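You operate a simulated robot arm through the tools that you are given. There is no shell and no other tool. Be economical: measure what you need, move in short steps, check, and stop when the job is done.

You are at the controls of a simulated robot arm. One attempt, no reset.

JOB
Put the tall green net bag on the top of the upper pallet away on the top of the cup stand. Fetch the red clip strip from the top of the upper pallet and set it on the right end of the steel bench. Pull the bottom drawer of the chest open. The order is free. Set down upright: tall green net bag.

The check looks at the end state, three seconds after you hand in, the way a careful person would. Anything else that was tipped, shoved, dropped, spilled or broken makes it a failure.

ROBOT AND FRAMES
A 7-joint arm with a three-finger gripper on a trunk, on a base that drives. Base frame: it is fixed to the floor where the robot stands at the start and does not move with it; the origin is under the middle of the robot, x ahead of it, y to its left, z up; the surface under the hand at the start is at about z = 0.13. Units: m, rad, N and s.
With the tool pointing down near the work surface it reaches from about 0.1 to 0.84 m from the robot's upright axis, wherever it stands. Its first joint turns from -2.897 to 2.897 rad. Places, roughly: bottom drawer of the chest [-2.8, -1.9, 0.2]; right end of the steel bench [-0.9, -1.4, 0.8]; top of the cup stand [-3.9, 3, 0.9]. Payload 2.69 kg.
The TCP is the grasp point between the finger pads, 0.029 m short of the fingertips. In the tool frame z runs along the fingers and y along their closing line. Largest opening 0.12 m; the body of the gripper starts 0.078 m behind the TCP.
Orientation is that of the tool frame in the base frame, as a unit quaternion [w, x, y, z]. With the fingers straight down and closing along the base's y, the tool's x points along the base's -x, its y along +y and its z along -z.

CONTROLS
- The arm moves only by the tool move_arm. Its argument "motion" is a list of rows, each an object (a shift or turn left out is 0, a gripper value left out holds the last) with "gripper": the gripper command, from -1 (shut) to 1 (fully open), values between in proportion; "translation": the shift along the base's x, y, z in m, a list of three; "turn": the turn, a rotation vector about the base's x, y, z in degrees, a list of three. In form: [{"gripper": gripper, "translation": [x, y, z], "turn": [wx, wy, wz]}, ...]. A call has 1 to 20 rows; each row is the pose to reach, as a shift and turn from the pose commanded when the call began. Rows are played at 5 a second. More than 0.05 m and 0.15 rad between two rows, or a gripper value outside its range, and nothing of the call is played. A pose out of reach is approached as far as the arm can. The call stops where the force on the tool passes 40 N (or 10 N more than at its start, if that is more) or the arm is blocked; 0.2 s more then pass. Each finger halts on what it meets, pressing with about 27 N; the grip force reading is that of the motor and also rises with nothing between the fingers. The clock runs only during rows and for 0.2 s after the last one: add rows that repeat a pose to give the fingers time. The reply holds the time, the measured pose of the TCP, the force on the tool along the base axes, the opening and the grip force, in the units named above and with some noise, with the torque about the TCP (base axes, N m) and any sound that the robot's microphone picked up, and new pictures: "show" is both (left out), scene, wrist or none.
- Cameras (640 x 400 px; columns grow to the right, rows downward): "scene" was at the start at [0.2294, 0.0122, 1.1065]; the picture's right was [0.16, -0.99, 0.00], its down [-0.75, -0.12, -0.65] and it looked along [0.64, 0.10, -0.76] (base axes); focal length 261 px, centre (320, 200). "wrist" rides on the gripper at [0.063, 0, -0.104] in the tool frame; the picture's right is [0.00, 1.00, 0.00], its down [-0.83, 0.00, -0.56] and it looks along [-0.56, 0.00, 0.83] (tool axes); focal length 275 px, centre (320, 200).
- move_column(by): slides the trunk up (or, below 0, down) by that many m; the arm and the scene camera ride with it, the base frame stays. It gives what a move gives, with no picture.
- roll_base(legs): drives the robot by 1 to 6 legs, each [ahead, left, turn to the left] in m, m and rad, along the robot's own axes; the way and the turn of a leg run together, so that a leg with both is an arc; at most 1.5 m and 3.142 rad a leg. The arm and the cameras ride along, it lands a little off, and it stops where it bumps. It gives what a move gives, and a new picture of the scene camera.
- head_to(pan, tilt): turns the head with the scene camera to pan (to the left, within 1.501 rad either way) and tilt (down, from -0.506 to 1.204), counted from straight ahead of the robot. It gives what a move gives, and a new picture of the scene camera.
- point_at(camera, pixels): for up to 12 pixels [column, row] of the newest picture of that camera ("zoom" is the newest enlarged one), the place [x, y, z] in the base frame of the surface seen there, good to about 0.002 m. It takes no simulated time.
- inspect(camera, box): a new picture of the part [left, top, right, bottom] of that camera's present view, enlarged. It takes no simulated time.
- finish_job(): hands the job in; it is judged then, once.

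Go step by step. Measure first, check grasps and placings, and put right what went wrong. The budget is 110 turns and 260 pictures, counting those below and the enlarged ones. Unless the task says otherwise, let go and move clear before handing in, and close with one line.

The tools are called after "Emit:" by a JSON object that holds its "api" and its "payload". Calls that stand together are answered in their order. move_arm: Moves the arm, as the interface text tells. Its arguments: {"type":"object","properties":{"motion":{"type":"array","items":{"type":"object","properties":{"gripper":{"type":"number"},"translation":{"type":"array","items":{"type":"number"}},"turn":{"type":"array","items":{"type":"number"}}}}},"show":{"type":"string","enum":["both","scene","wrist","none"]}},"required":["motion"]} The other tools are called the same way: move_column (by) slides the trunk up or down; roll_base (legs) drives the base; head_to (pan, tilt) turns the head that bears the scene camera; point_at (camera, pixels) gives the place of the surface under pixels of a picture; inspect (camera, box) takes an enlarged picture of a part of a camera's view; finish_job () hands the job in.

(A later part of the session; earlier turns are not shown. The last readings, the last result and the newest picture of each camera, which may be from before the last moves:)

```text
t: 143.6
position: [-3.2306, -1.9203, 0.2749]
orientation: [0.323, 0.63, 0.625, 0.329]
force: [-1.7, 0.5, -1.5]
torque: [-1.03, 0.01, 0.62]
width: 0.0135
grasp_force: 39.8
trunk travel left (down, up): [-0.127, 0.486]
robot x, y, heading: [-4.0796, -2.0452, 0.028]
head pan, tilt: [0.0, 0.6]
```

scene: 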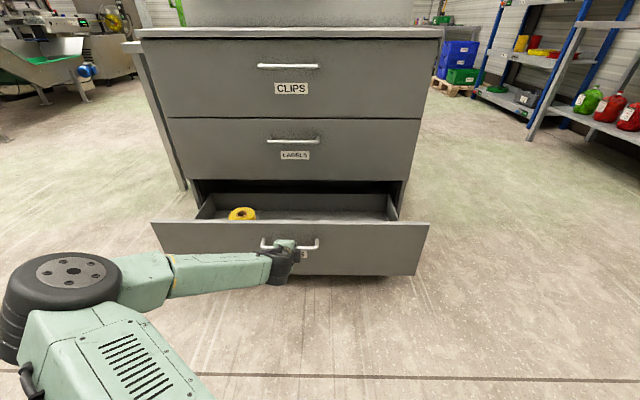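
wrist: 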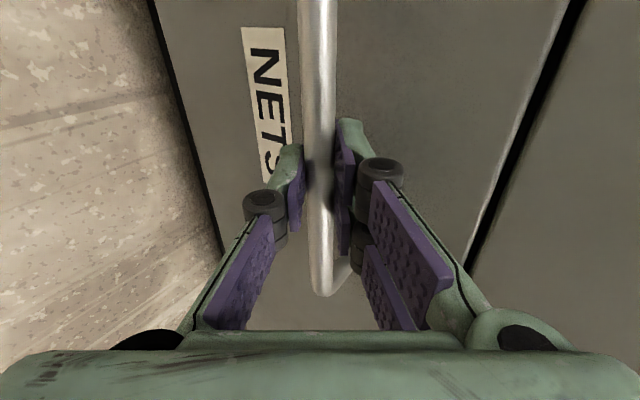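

0.27 m open, no resistance. I'll do one more small pull with the arm, which stops on force, then release and back out along the tool axis.

Emit:
{"api": "move_arm", "payload": {"motion": [{"translation": [-0.01, 0, 0]}, {"translation": [-0.02, 0, 0]}, {"translation": [-0.03, 0, 0]}, {"translation": [-0.04, 0, 0]}], "show": "scene"}}

```text
t: 144.2
position: [-3.2474, -1.9207, 0.275]
orientation: [0.322, 0.628, 0.627, 0.33]
force: [8.6, 0.2, -9.9]
torque: [-0.95, 0.06, 0.5]
width: 0.0132
grasp_force: 39.9
trunk travel left (down, up): [-0.127, 0.486]
robot x, y, heading: [-4.0747, -2.0428, 0.028]
head pan, tilt: [0.0, 0.6]
stopped in row 3: the force on the tool passed its limit at 43 N (the readings are from after the stop); the commanded pose is now the measured one
```

scene: 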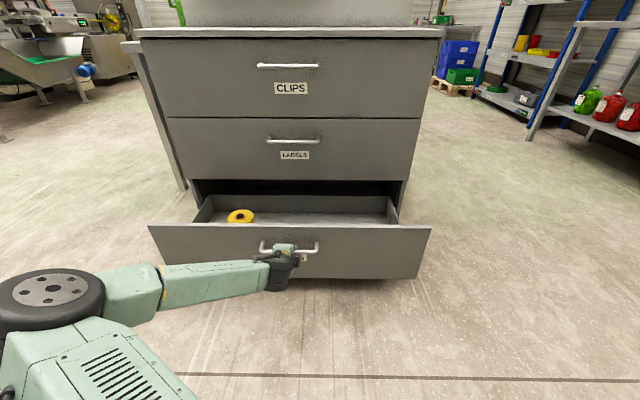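

Hit the end stop at ~0.29 m: fully open. Release and back out.

Emit:
{"api": "move_arm", "payload": {"motion": [{"gripper": -0.4}, {"gripper": -0.35}, {"gripper": -0.35}, {"translation": [-0.02, 0, 0.0145]}, {"translation": [-0.045, 0, 0.032]}, {"translation": [-0.07, 0, 0.05]}, {"translation": [-0.09, 0, 0.065]}], "show": "scene"}}

Emit:
{"api": "move_column", "payload": {"by": 0.3}}

```text
t: 145.8
position: [-3.3377, -1.92, 0.34]
orientation: [0.323, 0.629, 0.625, 0.331]
force: [0.6, 0.8, -0.9]
torque: [0.02, 0.0, 0.01]
width: 0.0392
grasp_force: 0.1
trunk travel left (down, up): [-0.127, 0.486]
robot x, y, heading: [-4.0778, -2.044, 0.029]
head pan, tilt: [0.0, 0.6]
```

scene: 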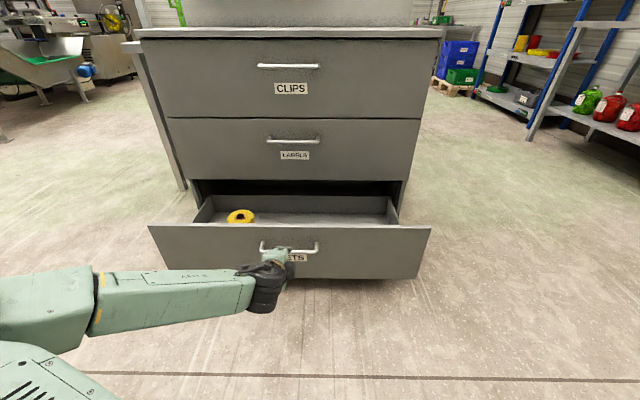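

```text
t: 148.8
position: [-3.3375, -1.9208, 0.64]
orientation: [0.324, 0.629, 0.625, 0.33]
force: [-0.4, -0.1, -0.1]
torque: [-0.01, 0.03, 0.02]
width: 0.0388
grasp_force: 0.1
trunk travel left (down, up): [-0.427, 0.186]
robot x, y, heading: [-4.0778, -2.0462, 0.027]
head pan, tilt: [0.0, 0.6]
```

Released cleanly; the drawer stays open. Now I'll roll the hand back to the natural orientation (closing along y) and tuck it before driving.

Emit:
{"api": "move_arm", "payload": {"motion": [{"translation": [-0.01, 0, 0.01], "turn": [-6.7, 0, 4.68]}, {"translation": [-0.02, 0, 0.02], "turn": [-13.4, 0, 9.36]}, {"translation": [-0.03, 0, 0.03], "turn": [-20.1, 0, 14.0]}, {"translation": [-0.04, 0, 0.04], "turn": [-26.8, 0, 18.7]}, {"translation": [-0.05, 0, 0.05], "turn": [-33.5, 0, 23.4]}, {"translation": [-0.06, 0, 0.06], "turn": [-40.2, 0, 28.1]}, {"translation": [-0.07, 0, 0.07], "turn": [-46.9, 0, 32.8]}, {"translation": [-0.08, 0, 0.08], "turn": [-53.6, 0, 37.4]}, {"translation": [-0.09, 0, 0.09], "turn": [-60.3, 0, 42.1]}, {"translation": [-0.1, 0, 0.1], "turn": [-67, 0, 46.8]}, {"translation": [-0.12, 0, 0.1], "turn": [-73.8, 0, 51.5]}, {"translation": [-0.12, 0, 0.1], "turn": [-73.8, 0, 51.5]}]}}

Emit:
{"api": "head_to", "payload": {"pan": 1.4, "tilt": 0.5}}

```text
t: 151.4
position: [-3.4248, -1.8998, 0.7447]
orientation: [0.459, 0.003, 0.888, 0.001]
force: [-0.4, 0.4, 0.4]
torque: [0.0, 0.03, -0.01]
width: 0.039
grasp_force: 0.1
out of reach, approached as far as the arm can: row 8, 9, 10, 11, 12
trunk travel left (down, up): [-0.427, 0.186]
robot x, y, heading: [-4.0781, -2.044, 0.032]
head pan, tilt: [0.0, 0.6]
```

scene: 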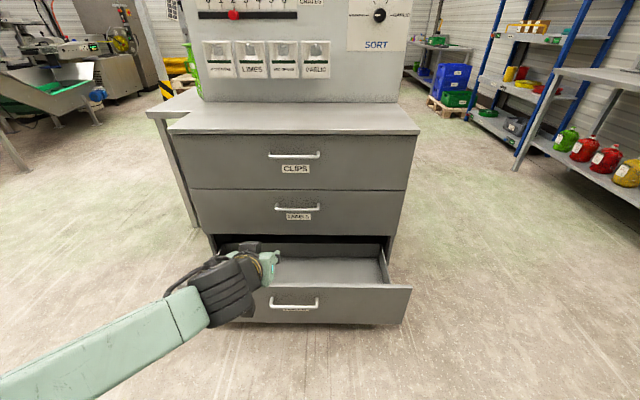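
wrist: 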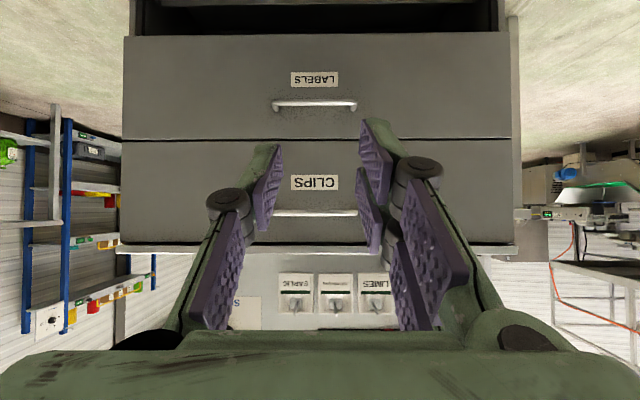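

```text
t: 152.9
position: [-3.4232, -1.9004, 0.744]
orientation: [0.46, 0.005, 0.888, 0.001]
force: [-0.2, -1.0, 0.3]
torque: [-0.02, -0.02, -0.01]
width: 0.0387
grasp_force: 0.1
trunk travel left (down, up): [-0.427, 0.186]
robot x, y, heading: [-4.0774, -2.0438, 0.023]
head pan, tilt: [1.4, 0.499]
```

scene: 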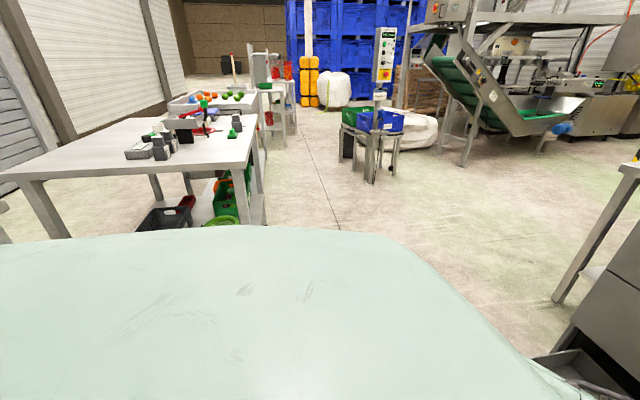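

Looking north: west table at left, a crate stand at (375,150), and the conveyor at the right. I'll measure the clearances.

Emit:
{"api": "point_at", "payload": {"camera": "scene", "pixels": [[240, 168], [70, 235], [265, 215], [370, 182], [395, 178], [340, 135], [465, 165], [555, 300], [620, 165], [283, 145], [255, 60], [340, 75]]}}

Emit:
{"api": "inspect", "payload": {"camera": "scene", "box": [160, 20, 440, 190]}}

```text
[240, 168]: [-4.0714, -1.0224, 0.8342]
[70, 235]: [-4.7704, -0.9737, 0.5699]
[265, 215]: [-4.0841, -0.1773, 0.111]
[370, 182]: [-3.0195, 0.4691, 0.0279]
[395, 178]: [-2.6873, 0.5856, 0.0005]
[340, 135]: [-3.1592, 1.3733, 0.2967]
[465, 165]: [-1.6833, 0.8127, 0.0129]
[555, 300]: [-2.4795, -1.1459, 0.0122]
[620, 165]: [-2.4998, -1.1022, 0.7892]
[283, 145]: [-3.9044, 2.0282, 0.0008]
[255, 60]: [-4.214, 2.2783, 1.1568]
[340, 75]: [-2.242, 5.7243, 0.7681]
```

```text
2.29 times, centred on (300, 105) of scene
```

zoom: 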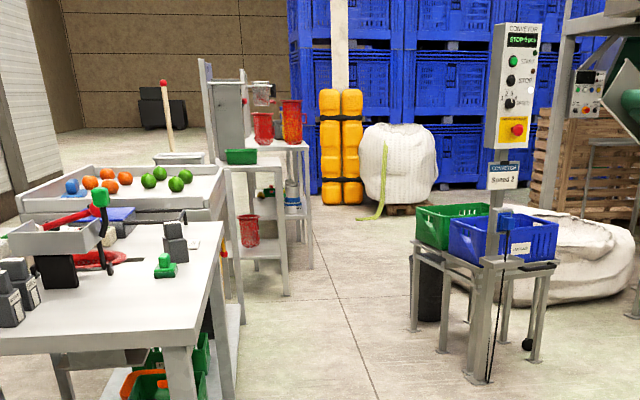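

The aisle is clear. I'll drive out around the chest corner, north, then east toward the rack at y≈-0.35.

Emit:
{"api": "roll_base", "payload": {"legs": [[0.28, 0.5, 0], [0.3, 0.6, 0], [0.05, 0.55, -0.025], [1.5, 0, 0], [1.3, 0, 0]]}}

Emit:
{"api": "head_to", "payload": {"pan": 0.1, "tilt": 0.6}}

```text
t: 179.7
position: [-0.0019, -0.1947, 0.7443]
orientation: [0.46, 0.008, 0.888, 0.0]
force: [-0.4, 0.4, -0.5]
torque: [-0.01, -0.02, 0.01]
width: 0.039
grasp_force: 0.1
trunk travel left (down, up): [-0.427, 0.186]
robot x, y, heading: [-0.6533, -0.3309, 0.018]
head pan, tilt: [1.4, 0.499]
```

scene: 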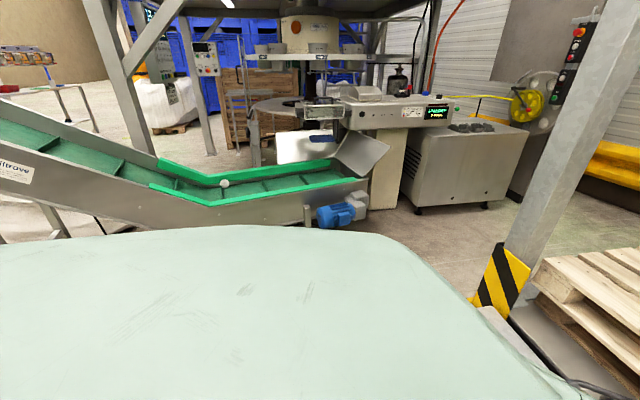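

```text
t: 181.2
position: [-0.0013, -0.1942, 0.7438]
orientation: [0.459, 0.008, 0.888, -0.001]
force: [0.5, 0.4, -0.6]
torque: [0.03, -0.01, 0.01]
width: 0.0392
grasp_force: 0.0
trunk travel left (down, up): [-0.427, 0.186]
robot x, y, heading: [-0.6543, -0.3335, 0.021]
head pan, tilt: [0.099, 0.6]
```

scene: 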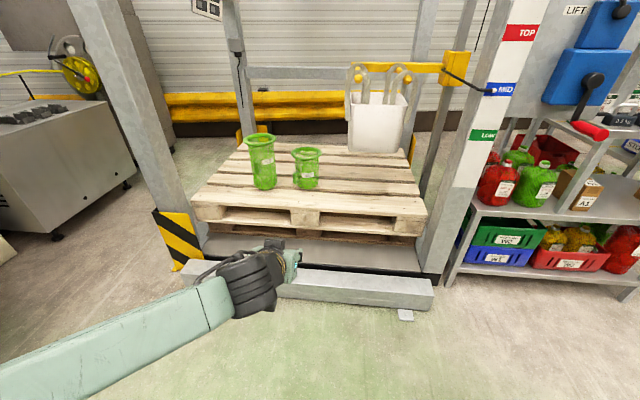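

Both bags are still standing. Here, clear of everything, I'll shape the arm to the pose known reachable (rel 0.73 m ahead, z≈0.62).

Emit:
{"api": "move_arm", "payload": {"motion": [{"translation": [0.02, -0.01, -0.03], "gripper": -0.1}, {"translation": [0.04, -0.02, -0.06]}, {"translation": [0.06, -0.03, -0.09]}, {"translation": [0.08, -0.04, -0.12]}, {"translation": [0.08, -0.04, -0.125]}, {"translation": [0.08, -0.04, -0.125]}]}}

Emit:
{"api": "inspect", "payload": {"camera": "scene", "box": [230, 125, 330, 195]}}

```text
t: 182.6
position: [0.0782, -0.2343, 0.6169]
orientation: [0.46, 0.008, 0.888, 0.0]
force: [-0.1, 0.2, -0.2]
torque: [-0.01, -0.01, -0.02]
width: 0.0541
grasp_force: 0.0
trunk travel left (down, up): [-0.427, 0.186]
robot x, y, heading: [-0.6582, -0.3344, 0.02]
head pan, tilt: [0.099, 0.6]
```

scene: 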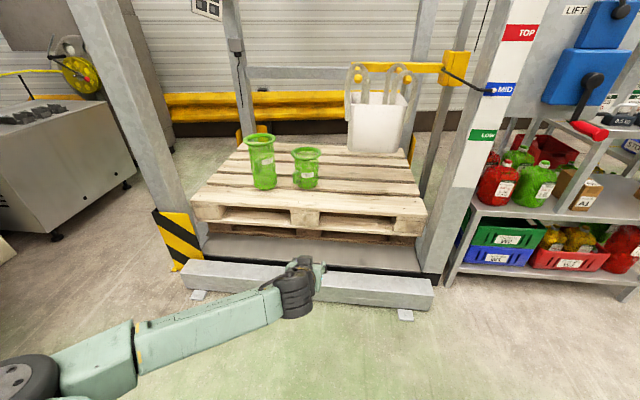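
wrist: 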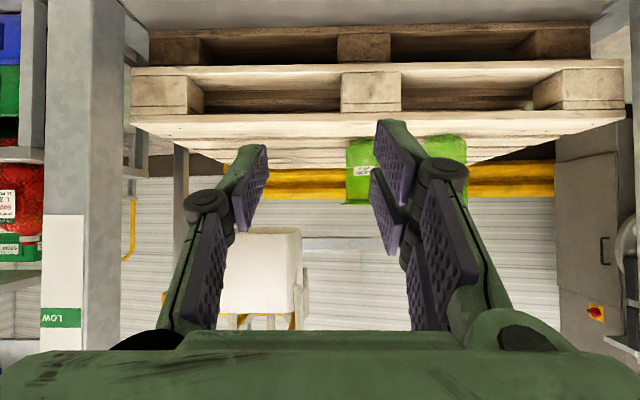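

```text
5.71 times, centred on (280, 160) of scene
```

zoom: 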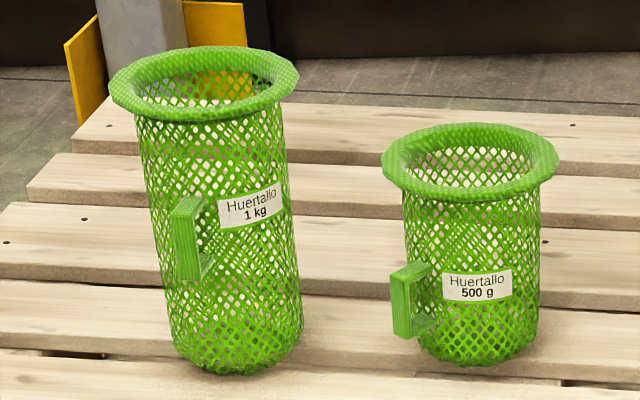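

The arm is exact and the handle loop is visible. I'll measure it again.

Emit:
{"api": "point_at", "payload": {"camera": "zoom", "pixels": [[185, 205], [185, 235], [185, 270], [175, 240], [195, 240], [190, 200], [205, 265], [200, 115], [230, 340], [120, 90], [290, 80], [150, 200]]}}

```text
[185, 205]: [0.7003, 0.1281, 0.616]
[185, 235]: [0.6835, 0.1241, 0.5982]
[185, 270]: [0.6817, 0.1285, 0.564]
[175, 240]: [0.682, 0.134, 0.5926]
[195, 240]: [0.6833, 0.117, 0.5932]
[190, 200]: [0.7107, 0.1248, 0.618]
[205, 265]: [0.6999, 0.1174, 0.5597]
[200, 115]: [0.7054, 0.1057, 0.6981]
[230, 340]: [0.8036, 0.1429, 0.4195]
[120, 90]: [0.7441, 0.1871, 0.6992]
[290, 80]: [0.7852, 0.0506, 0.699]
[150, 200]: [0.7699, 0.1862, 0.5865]
```

Handle grip target is TCP (0.688,0.126,0.588). I'll raise the trunk 0.017, align sideways and drive to the pre-grasp.

Emit:
{"api": "move_column", "payload": {"by": 0.017}}

Emit:
{"api": "roll_base", "payload": {"legs": [[0, 0.349, -0.02], [0.54, 0, 0]]}}

Emit:
{"api": "inspect", "payload": {"camera": "wrist", "box": [0, 0, 640, 400]}}

```text
t: 183.2
position: [0.0777, -0.2344, 0.6343]
orientation: [0.459, 0.008, 0.888, 0.0]
force: [0.6, -0.9, 0.0]
torque: [0.01, 0.0, 0.01]
width: 0.0543
grasp_force: 0.0
trunk travel left (down, up): [-0.444, 0.169]
robot x, y, heading: [-0.6589, -0.3344, 0.024]
head pan, tilt: [0.099, 0.6]
```

```text
t: 189.2
position: [0.6039, 0.1021, 0.6343]
orientation: [0.459, 0.015, 0.888, -0.004]
force: [-0.1, 0.6, -0.1]
torque: [-0.01, -0.01, 0.02]
width: 0.0539
grasp_force: 0.2
trunk travel left (down, up): [-0.444, 0.169]
robot x, y, heading: [-0.1314, 0.0188, 0.011]
head pan, tilt: [0.099, 0.6]
```

scene: 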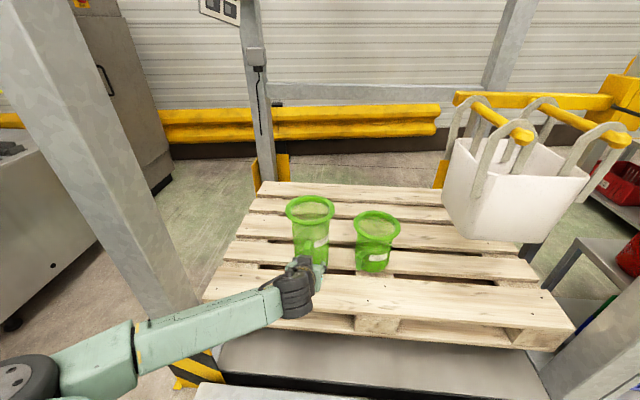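

```text
1.00 times, centred on (320, 200) of wrist (not enlarged: the box is as wide or as high as the picture)
```

zoom: 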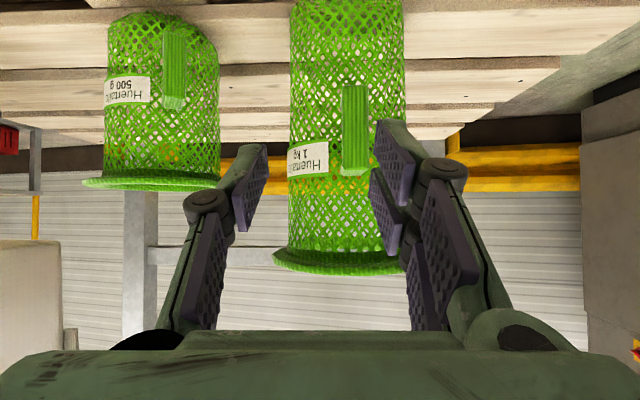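

Handle at (355,130) should be centred between the fingers at column 320, so I'll shift +0.024 in y, then advance along the axis to the grip point.

Emit:
{"api": "move_arm", "payload": {"motion": [{"translation": [0, 0.012, 0.008], "turn": [0, 0, 0.8]}, {"translation": [0.0, 0.024, 0.013], "turn": [0, 0, 1.7]}, {"translation": [0.03, 0.024, -0.008], "turn": [0, 0, 1.7]}, {"translation": [0.05, 0.024, -0.022], "turn": [0, 0, 1.7]}, {"translation": [0.05, 0.024, -0.022], "turn": [0, 0, 1.7]}]}}

```text
t: 190.4
position: [0.6539, 0.1253, 0.6119]
orientation: [0.46, 0.003, 0.888, 0.002]
force: [-0.2, 1.0, 0.2]
torque: [0.01, 0.0, -0.03]
width: 0.0542
grasp_force: 0.1
trunk travel left (down, up): [-0.444, 0.169]
robot x, y, heading: [-0.1306, 0.016, 0.0]
head pan, tilt: [0.099, 0.6]
```

scene: 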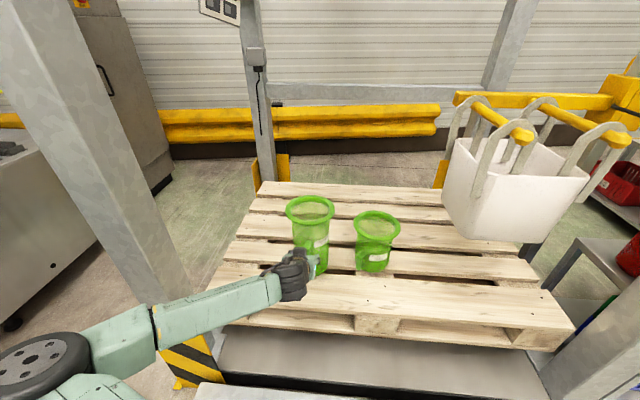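
wrist: 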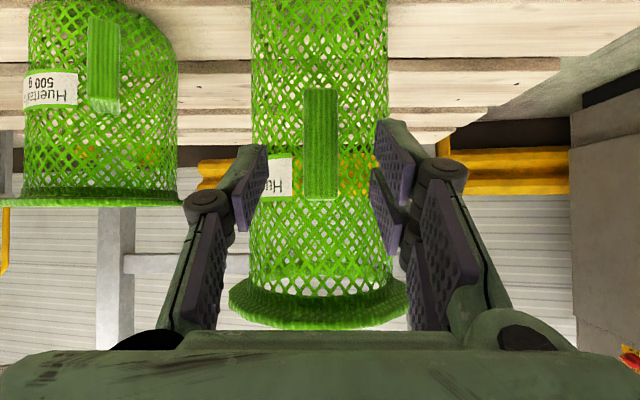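

Handle is centred at column 320. I'll advance to (0.688,0.126,0.588) and close.

Emit:
{"api": "move_arm", "payload": {"motion": [{"translation": [0.02, 0.0005, -0.014]}, {"translation": [0.034, 0.0005, -0.024]}, {"translation": [0.034, 0.0005, -0.024]}, {"translation": [0.034, 0.0005, -0.024], "gripper": -0.5}, {"translation": [0.034, 0.0005, -0.024], "gripper": -1}, {"translation": [0.034, 0.0005, -0.024], "gripper": -1}, {"translation": [0.034, 0.0005, -0.024], "gripper": -1}, {"translation": [0.034, 0.0005, -0.024], "gripper": -1}]}}

```text
t: 192.2
position: [0.6886, 0.1266, 0.5886]
orientation: [0.46, 0.003, 0.888, 0.002]
force: [0.5, 0.2, 1.8]
torque: [0.04, -0.02, -0.04]
width: 0.0185
grasp_force: 27.0
trunk travel left (down, up): [-0.444, 0.169]
robot x, y, heading: [-0.1332, 0.0152, 0.003]
head pan, tilt: [0.099, 0.6]
```

scene: 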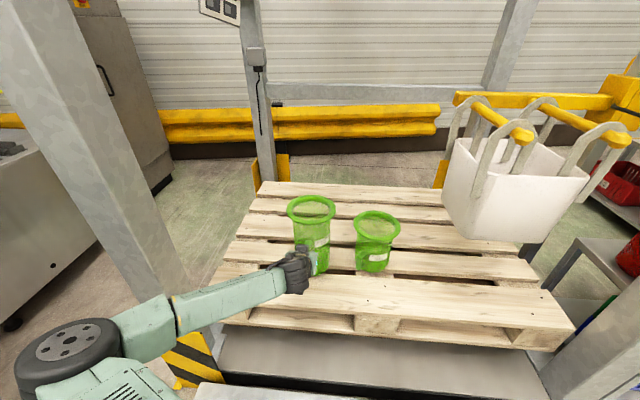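
wrist: 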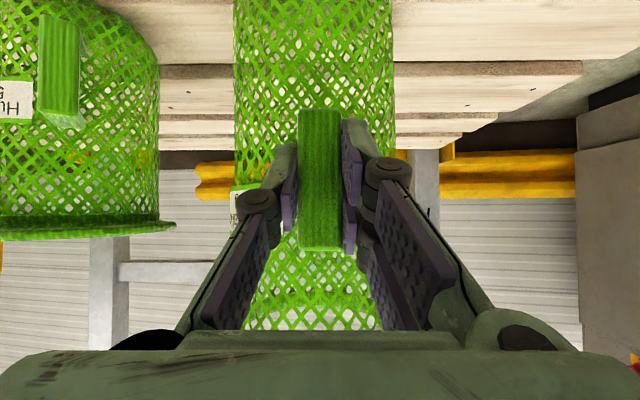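

Handle gripped (0.0185, 27 N). I'll lift with the trunk.

Emit:
{"api": "move_column", "payload": {"by": 0.04}}

Emit:
{"api": "move_arm", "payload": {"motion": [{"translation": [0, 0, 0]}]}}

```text
t: 193.0
position: [0.6896, 0.1268, 0.6276]
orientation: [0.46, 0.003, 0.888, 0.002]
force: [1.2, 0.1, -0.6]
torque: [-0.01, 0.04, -0.01]
width: 0.0184
grasp_force: 27.0
trunk travel left (down, up): [-0.484, 0.129]
robot x, y, heading: [-0.128, 0.0154, 0.004]
head pan, tilt: [0.099, 0.6]
```

```text
t: 193.4
position: [0.6881, 0.1264, 0.6282]
orientation: [0.459, 0.003, 0.888, 0.002]
force: [0.2, -0.2, -0.9]
torque: [0.02, 0.03, 0.01]
width: 0.0182
grasp_force: 27.5
trunk travel left (down, up): [-0.484, 0.129]
robot x, y, heading: [-0.1294, 0.0167, 0.002]
head pan, tilt: [0.099, 0.6]
```

scene: 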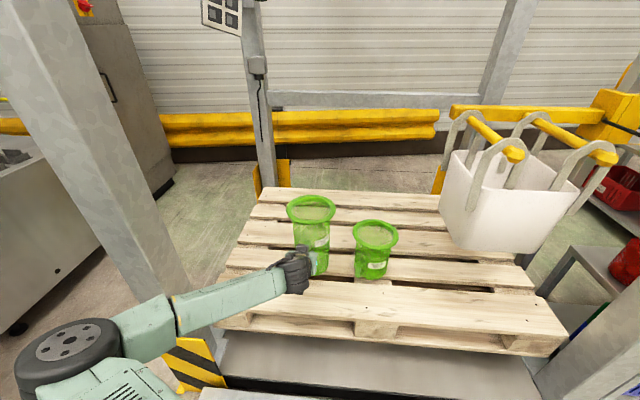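
wrist: 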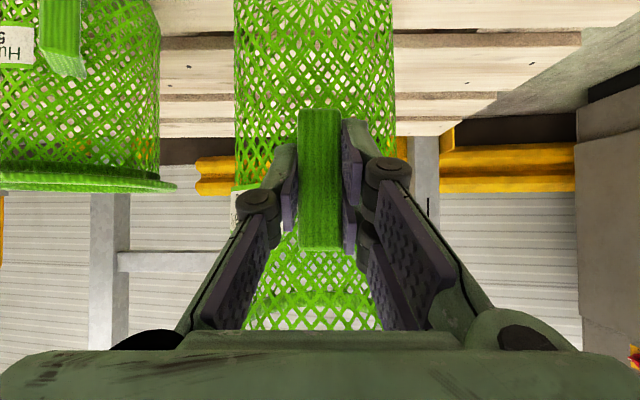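

The bag is lifted and hanging straight. I'll raise it more with the trunk, then back away from the rack.

Emit:
{"api": "move_column", "payload": {"by": 0.12}}

Emit:
{"api": "roll_base", "payload": {"legs": [[-0.6, 0, 0], [-0.5, -0.3, 0]]}}

Emit:
{"api": "head_to", "payload": {"pan": 1.5, "tilt": 0.8}}

```text
t: 194.9
position: [0.6888, 0.127, 0.7473]
orientation: [0.459, 0.003, 0.888, 0.002]
force: [1.2, 0.1, -1.1]
torque: [-0.01, 0.02, 0.0]
width: 0.0182
grasp_force: 26.8
trunk travel left (down, up): [-0.604, 0.009]
robot x, y, heading: [-0.129, 0.0153, -0.0]
head pan, tilt: [0.099, 0.6]
```

```text
t: 201.2
position: [-0.4102, -0.1809, 0.7484]
orientation: [0.46, 0.001, 0.888, 0.003]
force: [0.7, 1.3, -0.1]
torque: [-0.03, 0.06, -0.03]
width: 0.0183
grasp_force: 27.4
trunk travel left (down, up): [-0.604, 0.009]
robot x, y, heading: [-1.2282, -0.2958, 0.007]
head pan, tilt: [0.099, 0.6]
```

scene: 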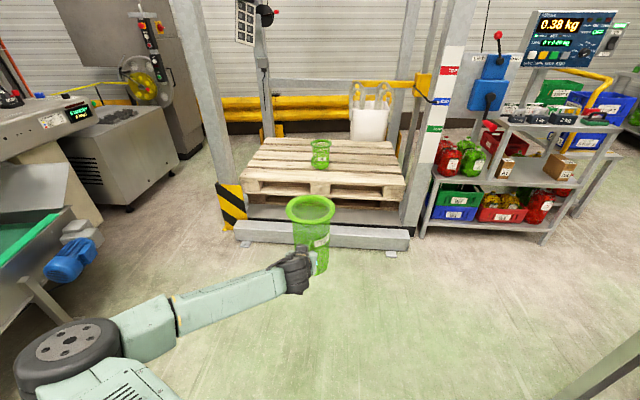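

```text
t: 202.7
position: [-0.41, -0.18, 0.7477]
orientation: [0.459, 0.001, 0.888, 0.002]
force: [-0.4, 0.2, -0.2]
torque: [0.02, 0.05, 0.0]
width: 0.0184
grasp_force: 27.1
trunk travel left (down, up): [-0.604, 0.009]
robot x, y, heading: [-1.2279, -0.2933, 0.006]
head pan, tilt: [1.499, 0.799]
```

scene: 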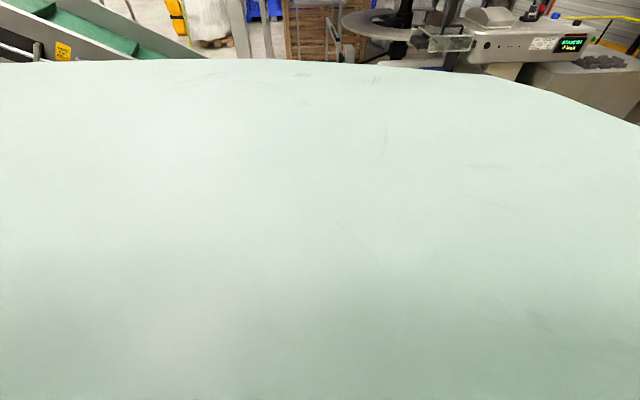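

Bag is away from the pallet and everything else undisturbed. I'll check the robot's housing extent to judge its width, and the conveyor's distance before turning.

Emit:
{"api": "point_at", "payload": {"camera": "scene", "pixels": [[320, 65], [100, 70], [560, 95], [320, 300], [30, 50], [63, 50], [100, 40], [460, 40]]}}

Emit:
{"api": "head_to", "payload": {"pan": 0.7, "tilt": 1.1}}

```text
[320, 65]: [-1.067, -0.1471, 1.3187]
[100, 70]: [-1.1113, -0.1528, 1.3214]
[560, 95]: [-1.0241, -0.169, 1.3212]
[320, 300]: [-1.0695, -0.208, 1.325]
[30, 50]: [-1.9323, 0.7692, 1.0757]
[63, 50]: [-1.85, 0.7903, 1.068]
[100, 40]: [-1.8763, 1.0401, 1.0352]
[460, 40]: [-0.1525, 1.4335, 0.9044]
```

```text
t: 203.9
position: [-0.4098, -0.18, 0.7495]
orientation: [0.46, 0.001, 0.888, 0.003]
force: [-0.4, 0.3, -0.7]
torque: [-0.01, -0.02, 0.04]
width: 0.0185
grasp_force: 26.7
trunk travel left (down, up): [-0.604, 0.009]
robot x, y, heading: [-1.227, -0.2974, 0.007]
head pan, tilt: [0.7, 1.1]
```

scene: 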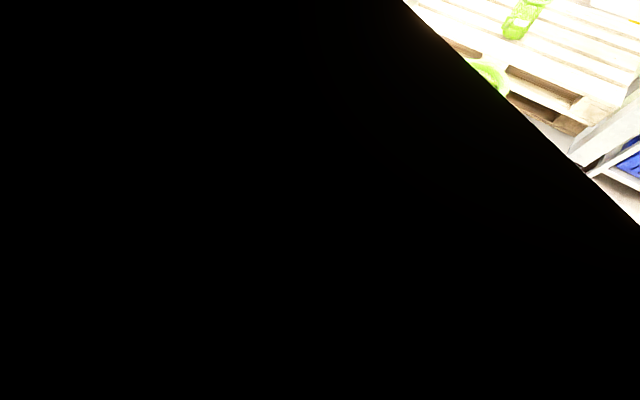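

I'll shift slightly right for margin and turn left by 90°.

Emit:
{"api": "roll_base", "payload": {"legs": [[0, -0.1, 0], [0, 0, 1.57]]}}

Emit:
{"api": "head_to", "payload": {"pan": 0.5, "tilt": 0.4}}

```text
t: 209.3
position: [-1.3586, 0.4231, 0.7491]
orientation: [-0.319, 0.633, -0.623, -0.33]
force: [0.8, 0.1, -0.6]
torque: [0.0, 0.0, -0.01]
width: 0.0185
grasp_force: 26.8
trunk travel left (down, up): [-0.604, 0.009]
robot x, y, heading: [-1.2325, -0.3943, 1.597]
head pan, tilt: [0.7, 1.1]
```

scene: 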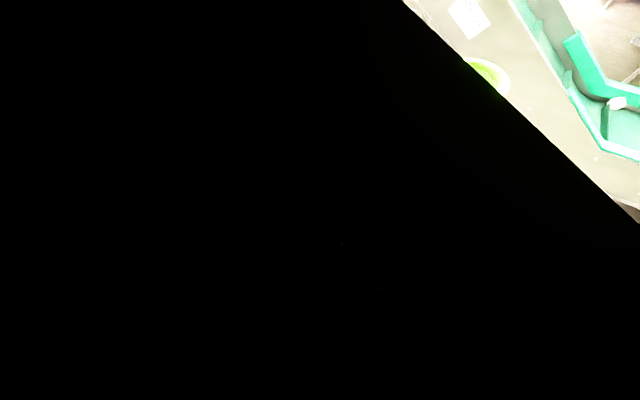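

```text
t: 210.3
position: [-1.3575, 0.4226, 0.7478]
orientation: [-0.32, 0.633, -0.623, -0.33]
force: [0.0, 0.5, -1.0]
torque: [-0.02, 0.04, -0.01]
width: 0.0184
grasp_force: 27.1
trunk travel left (down, up): [-0.604, 0.009]
robot x, y, heading: [-1.2271, -0.3921, 1.598]
head pan, tilt: [0.499, 0.4]
```

scene: 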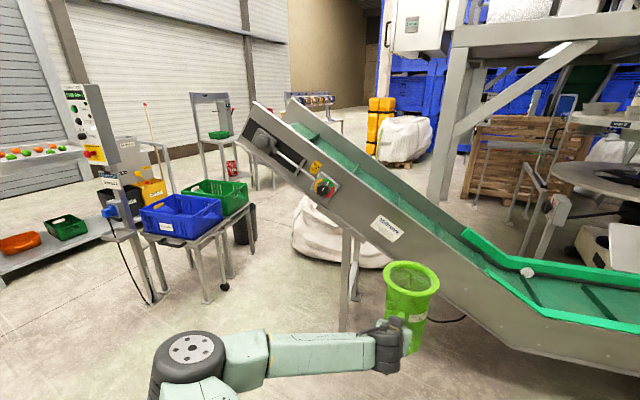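

Bag is fine. I'll now try raising the hand and tucking it toward the robot, to pass obstacles and reach the placing height.

Emit:
{"api": "move_arm", "payload": {"motion": [{"translation": [0, 0, 0.03]}, {"translation": [0, 0, 0.06]}, {"translation": [0, 0, 0.09]}, {"translation": [0, 0, 0.12]}, {"translation": [0, 0, 0.15]}, {"translation": [0, 0, 0.18]}, {"translation": [0, 0, 0.21]}, {"translation": [0, 0, 0.24]}, {"translation": [0, 0, 0.27]}, {"translation": [0, 0, 0.3]}, {"translation": [0, 0, 0.33]}, {"translation": [0, 0, 0.36]}, {"translation": [0, 0, 0.36]}]}}

```text
t: 213.3
position: [-1.3149, 0.4342, 1.0992]
orientation: [0.337, -0.615, 0.644, 0.305]
force: [-0.1, -0.6, -1.3]
torque: [-0.05, 0.0, -0.01]
width: 0.0185
grasp_force: 27.0
trunk travel left (down, up): [-0.604, 0.009]
robot x, y, heading: [-1.2298, -0.3969, 1.594]
head pan, tilt: [0.499, 0.4]
stopped in row 13: the arm was blocked; the commanded pose is now the measured one
```

scene: 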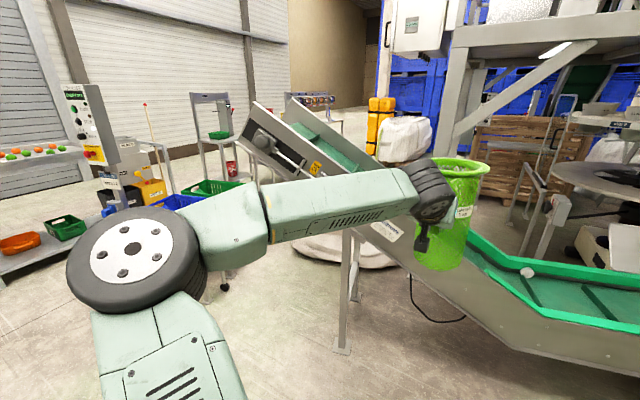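
wrist: 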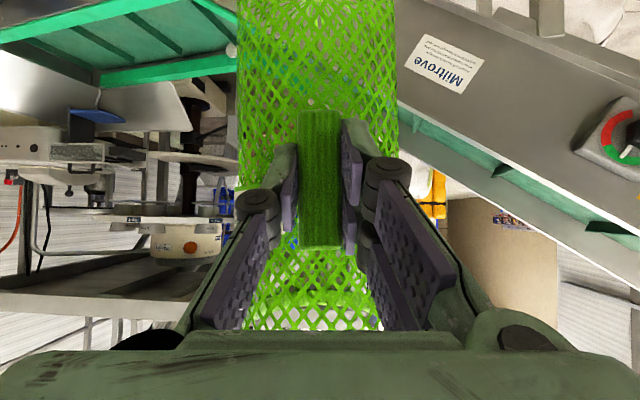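

TCP z≈1.10 (bag bottom ≈0.93), still upright. Next I'll find the cup stand, looking toward (-3.9,3).

Emit:
{"api": "head_to", "payload": {"pan": 0.65, "tilt": 0.25}}

Emit:
{"api": "inspect", "payload": {"camera": "scene", "box": [120, 50, 440, 250]}}

Emit:
{"api": "point_at", "payload": {"camera": "zoom", "pixels": [[340, 180], [325, 230], [505, 195], [500, 245], [555, 190], [200, 300], [100, 320], [285, 330], [390, 225], [250, 330]]}}

```text
t: 214.0
position: [-1.3153, 0.432, 1.1]
orientation: [0.338, -0.615, 0.643, 0.307]
force: [0.2, 0.9, -0.9]
torque: [-0.02, -0.02, -0.04]
width: 0.0186
grasp_force: 26.7
trunk travel left (down, up): [-0.604, 0.009]
robot x, y, heading: [-1.2293, -0.398, 1.593]
head pan, tilt: [0.649, 0.25]
```

scene: 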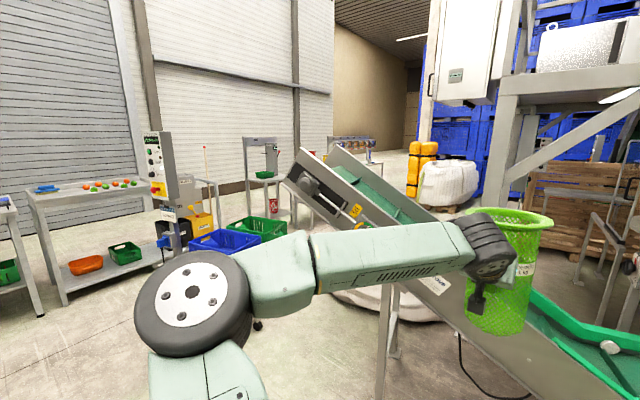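

```text
2.00 times, centred on (280, 150) of scene
```

zoom: 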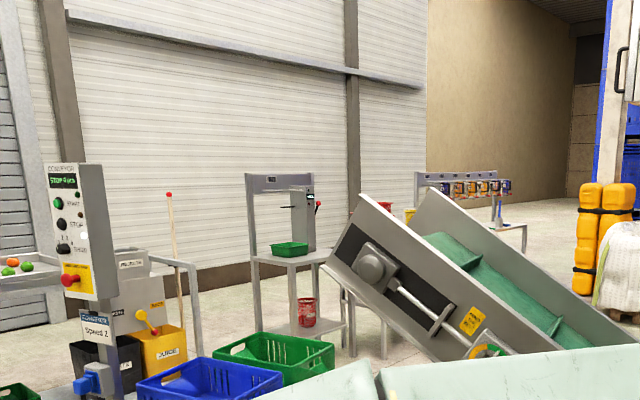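

```text
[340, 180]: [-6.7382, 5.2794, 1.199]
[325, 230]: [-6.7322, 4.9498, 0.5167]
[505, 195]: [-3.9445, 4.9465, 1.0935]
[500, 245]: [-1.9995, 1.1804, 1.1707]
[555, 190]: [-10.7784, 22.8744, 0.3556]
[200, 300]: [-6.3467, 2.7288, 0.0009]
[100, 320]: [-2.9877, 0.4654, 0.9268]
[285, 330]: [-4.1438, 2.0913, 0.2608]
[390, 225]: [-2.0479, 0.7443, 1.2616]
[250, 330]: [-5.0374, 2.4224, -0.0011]
```

The stand at (-3.9,3) is behind the conveyor from here. I'll back up to y≈-0.62 (so the bag clears the control panel at (-2.99,0.465)) and slide west.

Emit:
{"api": "roll_base", "payload": {"legs": [[-0.2, 0, -0.02], [0, 1.2, 0], [0, 1.15, 0]]}}

Emit:
{"api": "head_to", "payload": {"pan": 0.0, "tilt": 0.35}}

```text
t: 233.4
position: [-3.6168, 0.2287, 1.099]
orientation: [0.343, -0.605, 0.654, 0.3]
force: [0.7, -0.3, -0.4]
torque: [0.0, 0.02, -0.04]
width: 0.0189
grasp_force: 27.0
trunk travel left (down, up): [-0.604, 0.009]
robot x, y, heading: [-3.5506, -0.6007, 1.57]
head pan, tilt: [0.649, 0.25]
```

scene: 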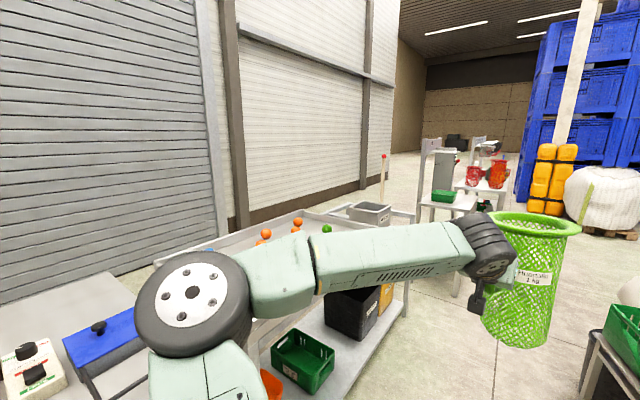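

```text
t: 234.5
position: [-3.6174, 0.2299, 1.0987]
orientation: [0.343, -0.605, 0.653, 0.3]
force: [-1.0, -0.5, 0.5]
torque: [-0.03, 0.0, -0.03]
width: 0.0191
grasp_force: 27.7
trunk travel left (down, up): [-0.604, 0.009]
robot x, y, heading: [-3.5554, -0.601, 1.567]
head pan, tilt: [0.0, 0.351]
```

scene: 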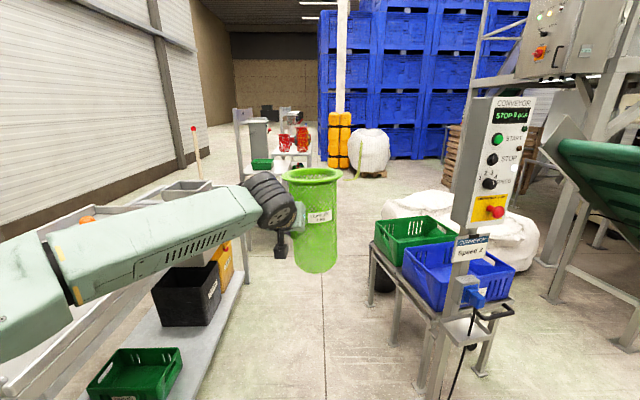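

The cup stand with red cups is visible at (285,140), beyond the frame table at (260,160). I'll measure aisle edges and the stand.

Emit:
{"api": "inspect", "payload": {"camera": "scene", "box": [200, 90, 360, 190]}}

Emit:
{"api": "point_at", "payload": {"camera": "scene", "pixels": [[245, 285], [215, 345], [240, 190], [200, 150], [370, 240], [385, 330], [415, 375], [455, 200], [400, 235], [380, 215], [255, 115], [245, 225]]}}

Emit:
{"api": "point_at", "payload": {"camera": "zoom", "pixels": [[350, 250], [300, 260], [430, 250], [420, 235], [330, 225], [345, 190], [410, 190], [455, 260], [240, 290], [300, 330], [380, 120], [320, 255]]}}

```text
4.00 times, centred on (280, 140) of scene
```

zoom: 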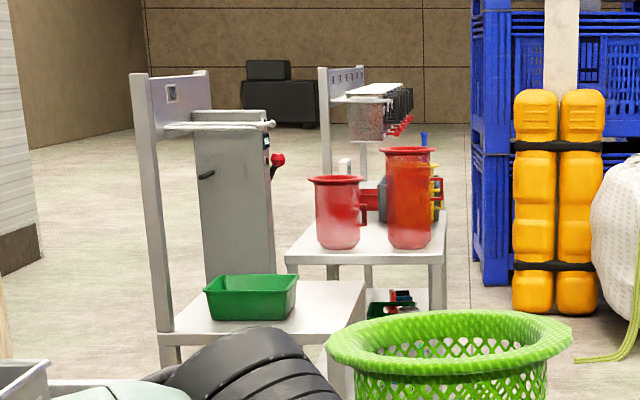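

```text
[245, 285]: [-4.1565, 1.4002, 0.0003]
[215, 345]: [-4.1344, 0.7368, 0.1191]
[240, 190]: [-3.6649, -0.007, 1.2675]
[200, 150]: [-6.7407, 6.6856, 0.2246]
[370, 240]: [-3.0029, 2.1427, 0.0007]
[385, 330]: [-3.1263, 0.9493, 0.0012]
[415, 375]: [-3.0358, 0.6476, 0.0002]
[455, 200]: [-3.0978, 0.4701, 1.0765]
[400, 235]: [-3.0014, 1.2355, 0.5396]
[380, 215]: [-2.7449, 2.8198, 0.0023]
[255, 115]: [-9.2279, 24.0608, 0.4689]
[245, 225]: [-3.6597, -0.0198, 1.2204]
```

```text
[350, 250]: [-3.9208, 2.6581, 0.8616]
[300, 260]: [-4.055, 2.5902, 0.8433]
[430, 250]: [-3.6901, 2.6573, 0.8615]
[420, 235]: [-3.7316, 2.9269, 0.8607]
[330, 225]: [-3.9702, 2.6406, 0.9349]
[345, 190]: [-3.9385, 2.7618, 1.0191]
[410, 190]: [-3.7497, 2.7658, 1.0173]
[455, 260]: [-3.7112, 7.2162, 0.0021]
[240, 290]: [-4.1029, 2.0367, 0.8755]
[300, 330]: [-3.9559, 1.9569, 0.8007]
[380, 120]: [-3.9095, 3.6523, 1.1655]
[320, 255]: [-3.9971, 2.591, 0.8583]
```

The cup stand top is at z≈0.861, x -4.06…-3.66, from y≈2.57 north, with red cups on its south end. I'll drive up the aisle to y≈1.1 first.

Emit:
{"api": "roll_base", "payload": {"legs": [[0.9, -0.03, 0], [0.8, -0.03, 0]]}}

Emit:
{"api": "inspect", "payload": {"camera": "scene", "box": [60, 60, 400, 272]}}

```text
t: 243.1
position: [-3.5402, 1.9349, 1.0979]
orientation: [0.345, -0.6, 0.658, 0.297]
force: [-0.2, 0.4, 0.2]
torque: [-0.02, 0.02, 0.0]
width: 0.0187
grasp_force: 27.4
trunk travel left (down, up): [-0.604, 0.009]
robot x, y, heading: [-3.4902, 1.103, 1.547]
head pan, tilt: [0.0, 0.351]
```

scene: 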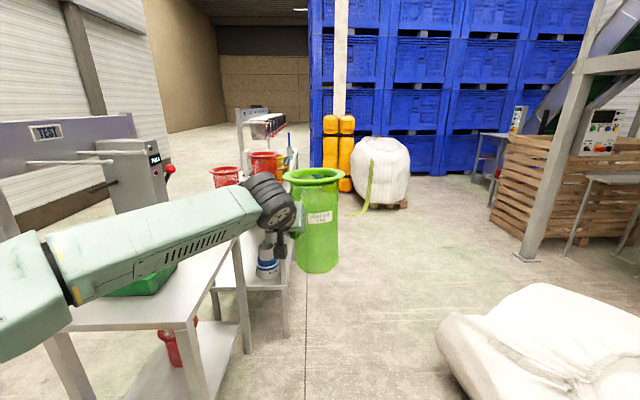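

```text
1.88 times, centred on (230, 166) of scene
```

zoom: 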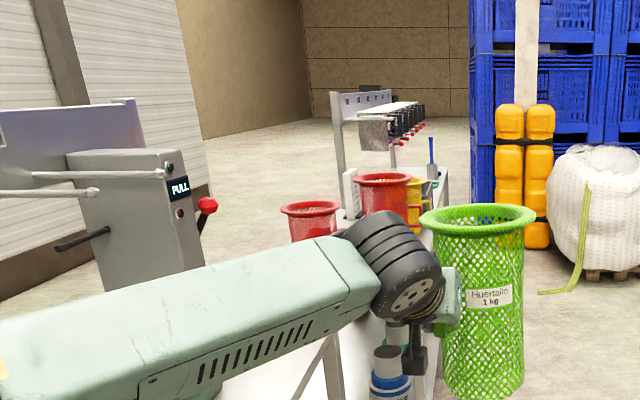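

I'll measure the PULL machine, the white bag pile, and the stand corner before continuing.

Emit:
{"api": "point_at", "payload": {"camera": "scene", "pixels": [[170, 168], [160, 200], [30, 162], [440, 330], [480, 395], [520, 290], [235, 235], [190, 320], [245, 250], [290, 335], [20, 250], [445, 310]]}}

```text
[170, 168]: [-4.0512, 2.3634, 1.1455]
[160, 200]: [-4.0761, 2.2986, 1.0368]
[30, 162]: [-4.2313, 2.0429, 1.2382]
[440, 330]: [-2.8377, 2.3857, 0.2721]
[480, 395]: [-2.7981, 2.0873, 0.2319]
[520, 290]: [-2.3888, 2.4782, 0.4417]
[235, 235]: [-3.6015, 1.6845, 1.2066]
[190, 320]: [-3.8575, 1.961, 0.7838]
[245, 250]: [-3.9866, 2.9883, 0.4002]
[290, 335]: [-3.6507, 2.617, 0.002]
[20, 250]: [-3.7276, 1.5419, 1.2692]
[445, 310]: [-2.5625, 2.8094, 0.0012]
```

The corridor between the stand (-3.65) and the white pile (-2.85) is centred at x≈-3.25. I'll continue diagonally to about (-3.2,2.3), then to (-2.8,3.2).

Emit:
{"api": "roll_base", "payload": {"legs": [[0.4, -0.13, 0.02], [0.7, -0.13, 0]]}}

Emit:
{"api": "roll_base", "payload": {"legs": [[0.6, 0, 0], [0.35, -0.4, 0]]}}

Emit:
{"api": "head_to", "payload": {"pan": 1.2, "tilt": 0.45}}

```text
t: 244.2
position: [-3.5405, 1.9493, 1.0987]
orientation: [0.346, -0.599, 0.659, 0.295]
force: [0.0, 0.3, -0.3]
torque: [-0.03, 0.05, 0.04]
width: 0.0186
grasp_force: 27.1
trunk travel left (down, up): [-0.604, 0.009]
robot x, y, heading: [-3.4896, 1.1175, 1.549]
head pan, tilt: [0.0, 0.351]
stopped in leg 1: the robot was blocked; the commanded pose is now the measured one
```

scene: 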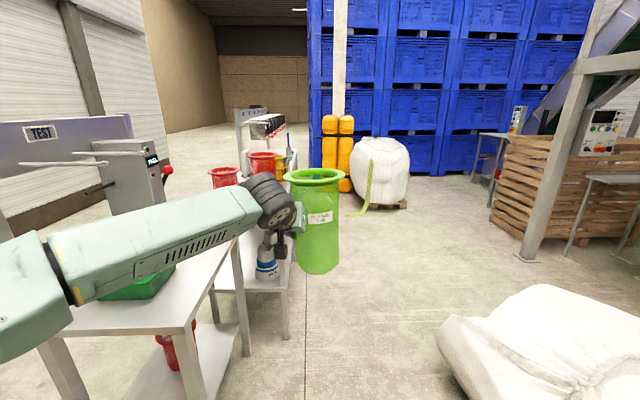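

```text
t: 250.6
position: [-3.1372, 2.879, 1.0983]
orientation: [0.348, -0.594, 0.663, 0.293]
force: [0.2, 0.0, -0.2]
torque: [-0.02, 0.02, 0.0]
width: 0.0184
grasp_force: 27.7
trunk travel left (down, up): [-0.604, 0.009]
robot x, y, heading: [-3.1032, 2.0481, 1.533]
head pan, tilt: [0.0, 0.351]
stopped in leg 2: the robot was blocked; the commanded pose is now the measured one
```

scene: 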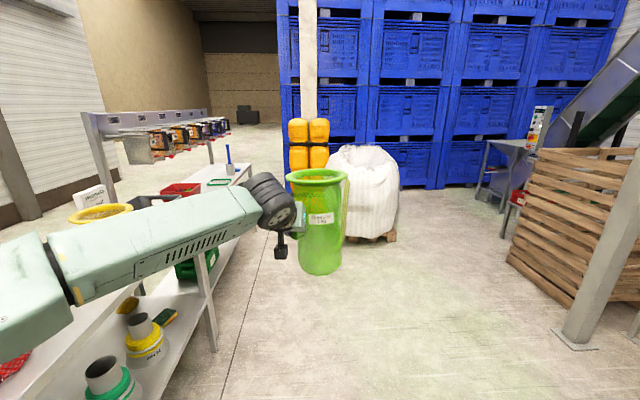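

```text
t: 252.0
position: [-3.1361, 2.8784, 1.0992]
orientation: [0.348, -0.594, 0.663, 0.293]
force: [-0.2, -0.7, -0.1]
torque: [-0.03, 0.01, 0.0]
width: 0.0183
grasp_force: 27.0
trunk travel left (down, up): [-0.604, 0.009]
robot x, y, heading: [-3.1028, 2.0511, 1.536]
head pan, tilt: [1.201, 0.45]
```

scene: 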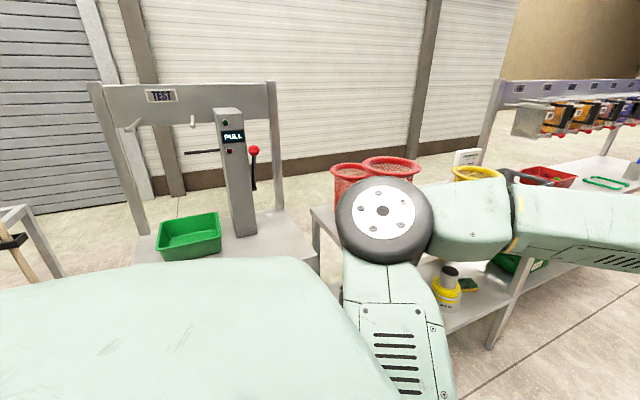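

Two bumps stopped the base: first at the crate stand side, now at the white pile. I'll look right and behind to check nothing was displaced.

Emit:
{"api": "head_to", "payload": {"pan": -1.5, "tilt": 0.6}}

```text
t: 254.4
position: [-3.1365, 2.8785, 1.0983]
orientation: [0.348, -0.595, 0.663, 0.293]
force: [-0.1, 0.3, 0.5]
torque: [0.02, 0.03, 0.02]
width: 0.0183
grasp_force: 27.4
trunk travel left (down, up): [-0.604, 0.009]
robot x, y, heading: [-3.1015, 2.047, 1.533]
head pan, tilt: [-1.499, 0.6]
```

scene: 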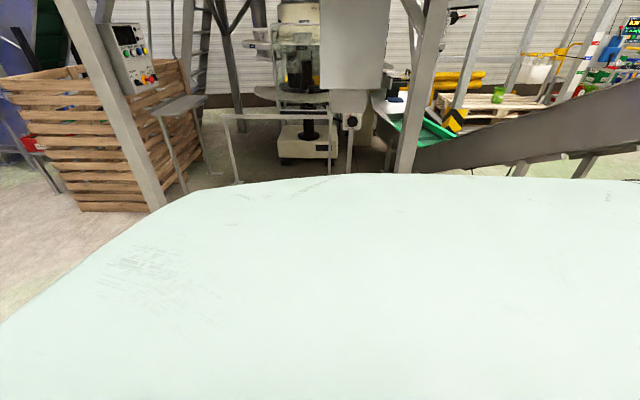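

Nothing visible is toppled. I'll ease left away from the pile and go forward to y≈3.3, then right.

Emit:
{"api": "roll_base", "payload": {"legs": [[0, 0.07, 0.035]]}}

Emit:
{"api": "roll_base", "payload": {"legs": [[1.25, 0, 0], [0, -0.3, 0]]}}

Emit:
{"api": "head_to", "payload": {"pan": 1.0, "tilt": 0.5}}

```text
t: 255.6
position: [-3.234, 2.878, 1.099]
orientation: [0.343, -0.606, 0.652, 0.299]
force: [-0.4, 1.1, -0.4]
torque: [0.01, 0.02, 0.0]
width: 0.0177
grasp_force: 27.3
trunk travel left (down, up): [-0.604, 0.009]
robot x, y, heading: [-3.1684, 2.0483, 1.571]
head pan, tilt: [-1.499, 0.6]
```

scene: 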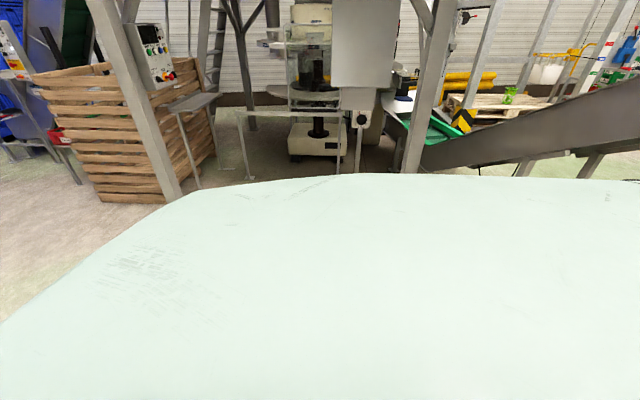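

```text
t: 264.4
position: [-2.9061, 4.1195, 1.0989]
orientation: [0.345, -0.601, 0.658, 0.296]
force: [-0.5, 0.1, -0.3]
torque: [0.01, 0.03, 0.03]
width: 0.0059
grasp_force: 27.4
trunk travel left (down, up): [-0.604, 0.009]
robot x, y, heading: [-2.8609, 3.2897, 1.549]
head pan, tilt: [-1.499, 0.6]
```

scene: 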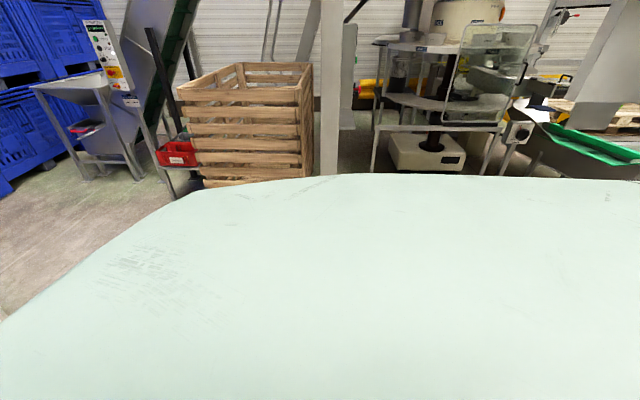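

```text
t: 266.7
position: [-2.9062, 4.1203, 1.0983]
orientation: [0.346, -0.6, 0.658, 0.296]
force: [0.1, 0.1, -0.2]
torque: [0.02, 0.03, -0.01]
width: 0.0059
grasp_force: 27.1
trunk travel left (down, up): [-0.604, 0.009]
robot x, y, heading: [-2.86, 3.2931, 1.55]
head pan, tilt: [1.0, 0.499]
```

scene: 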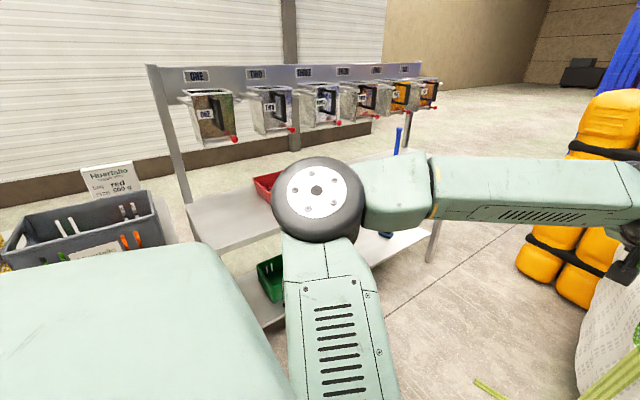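

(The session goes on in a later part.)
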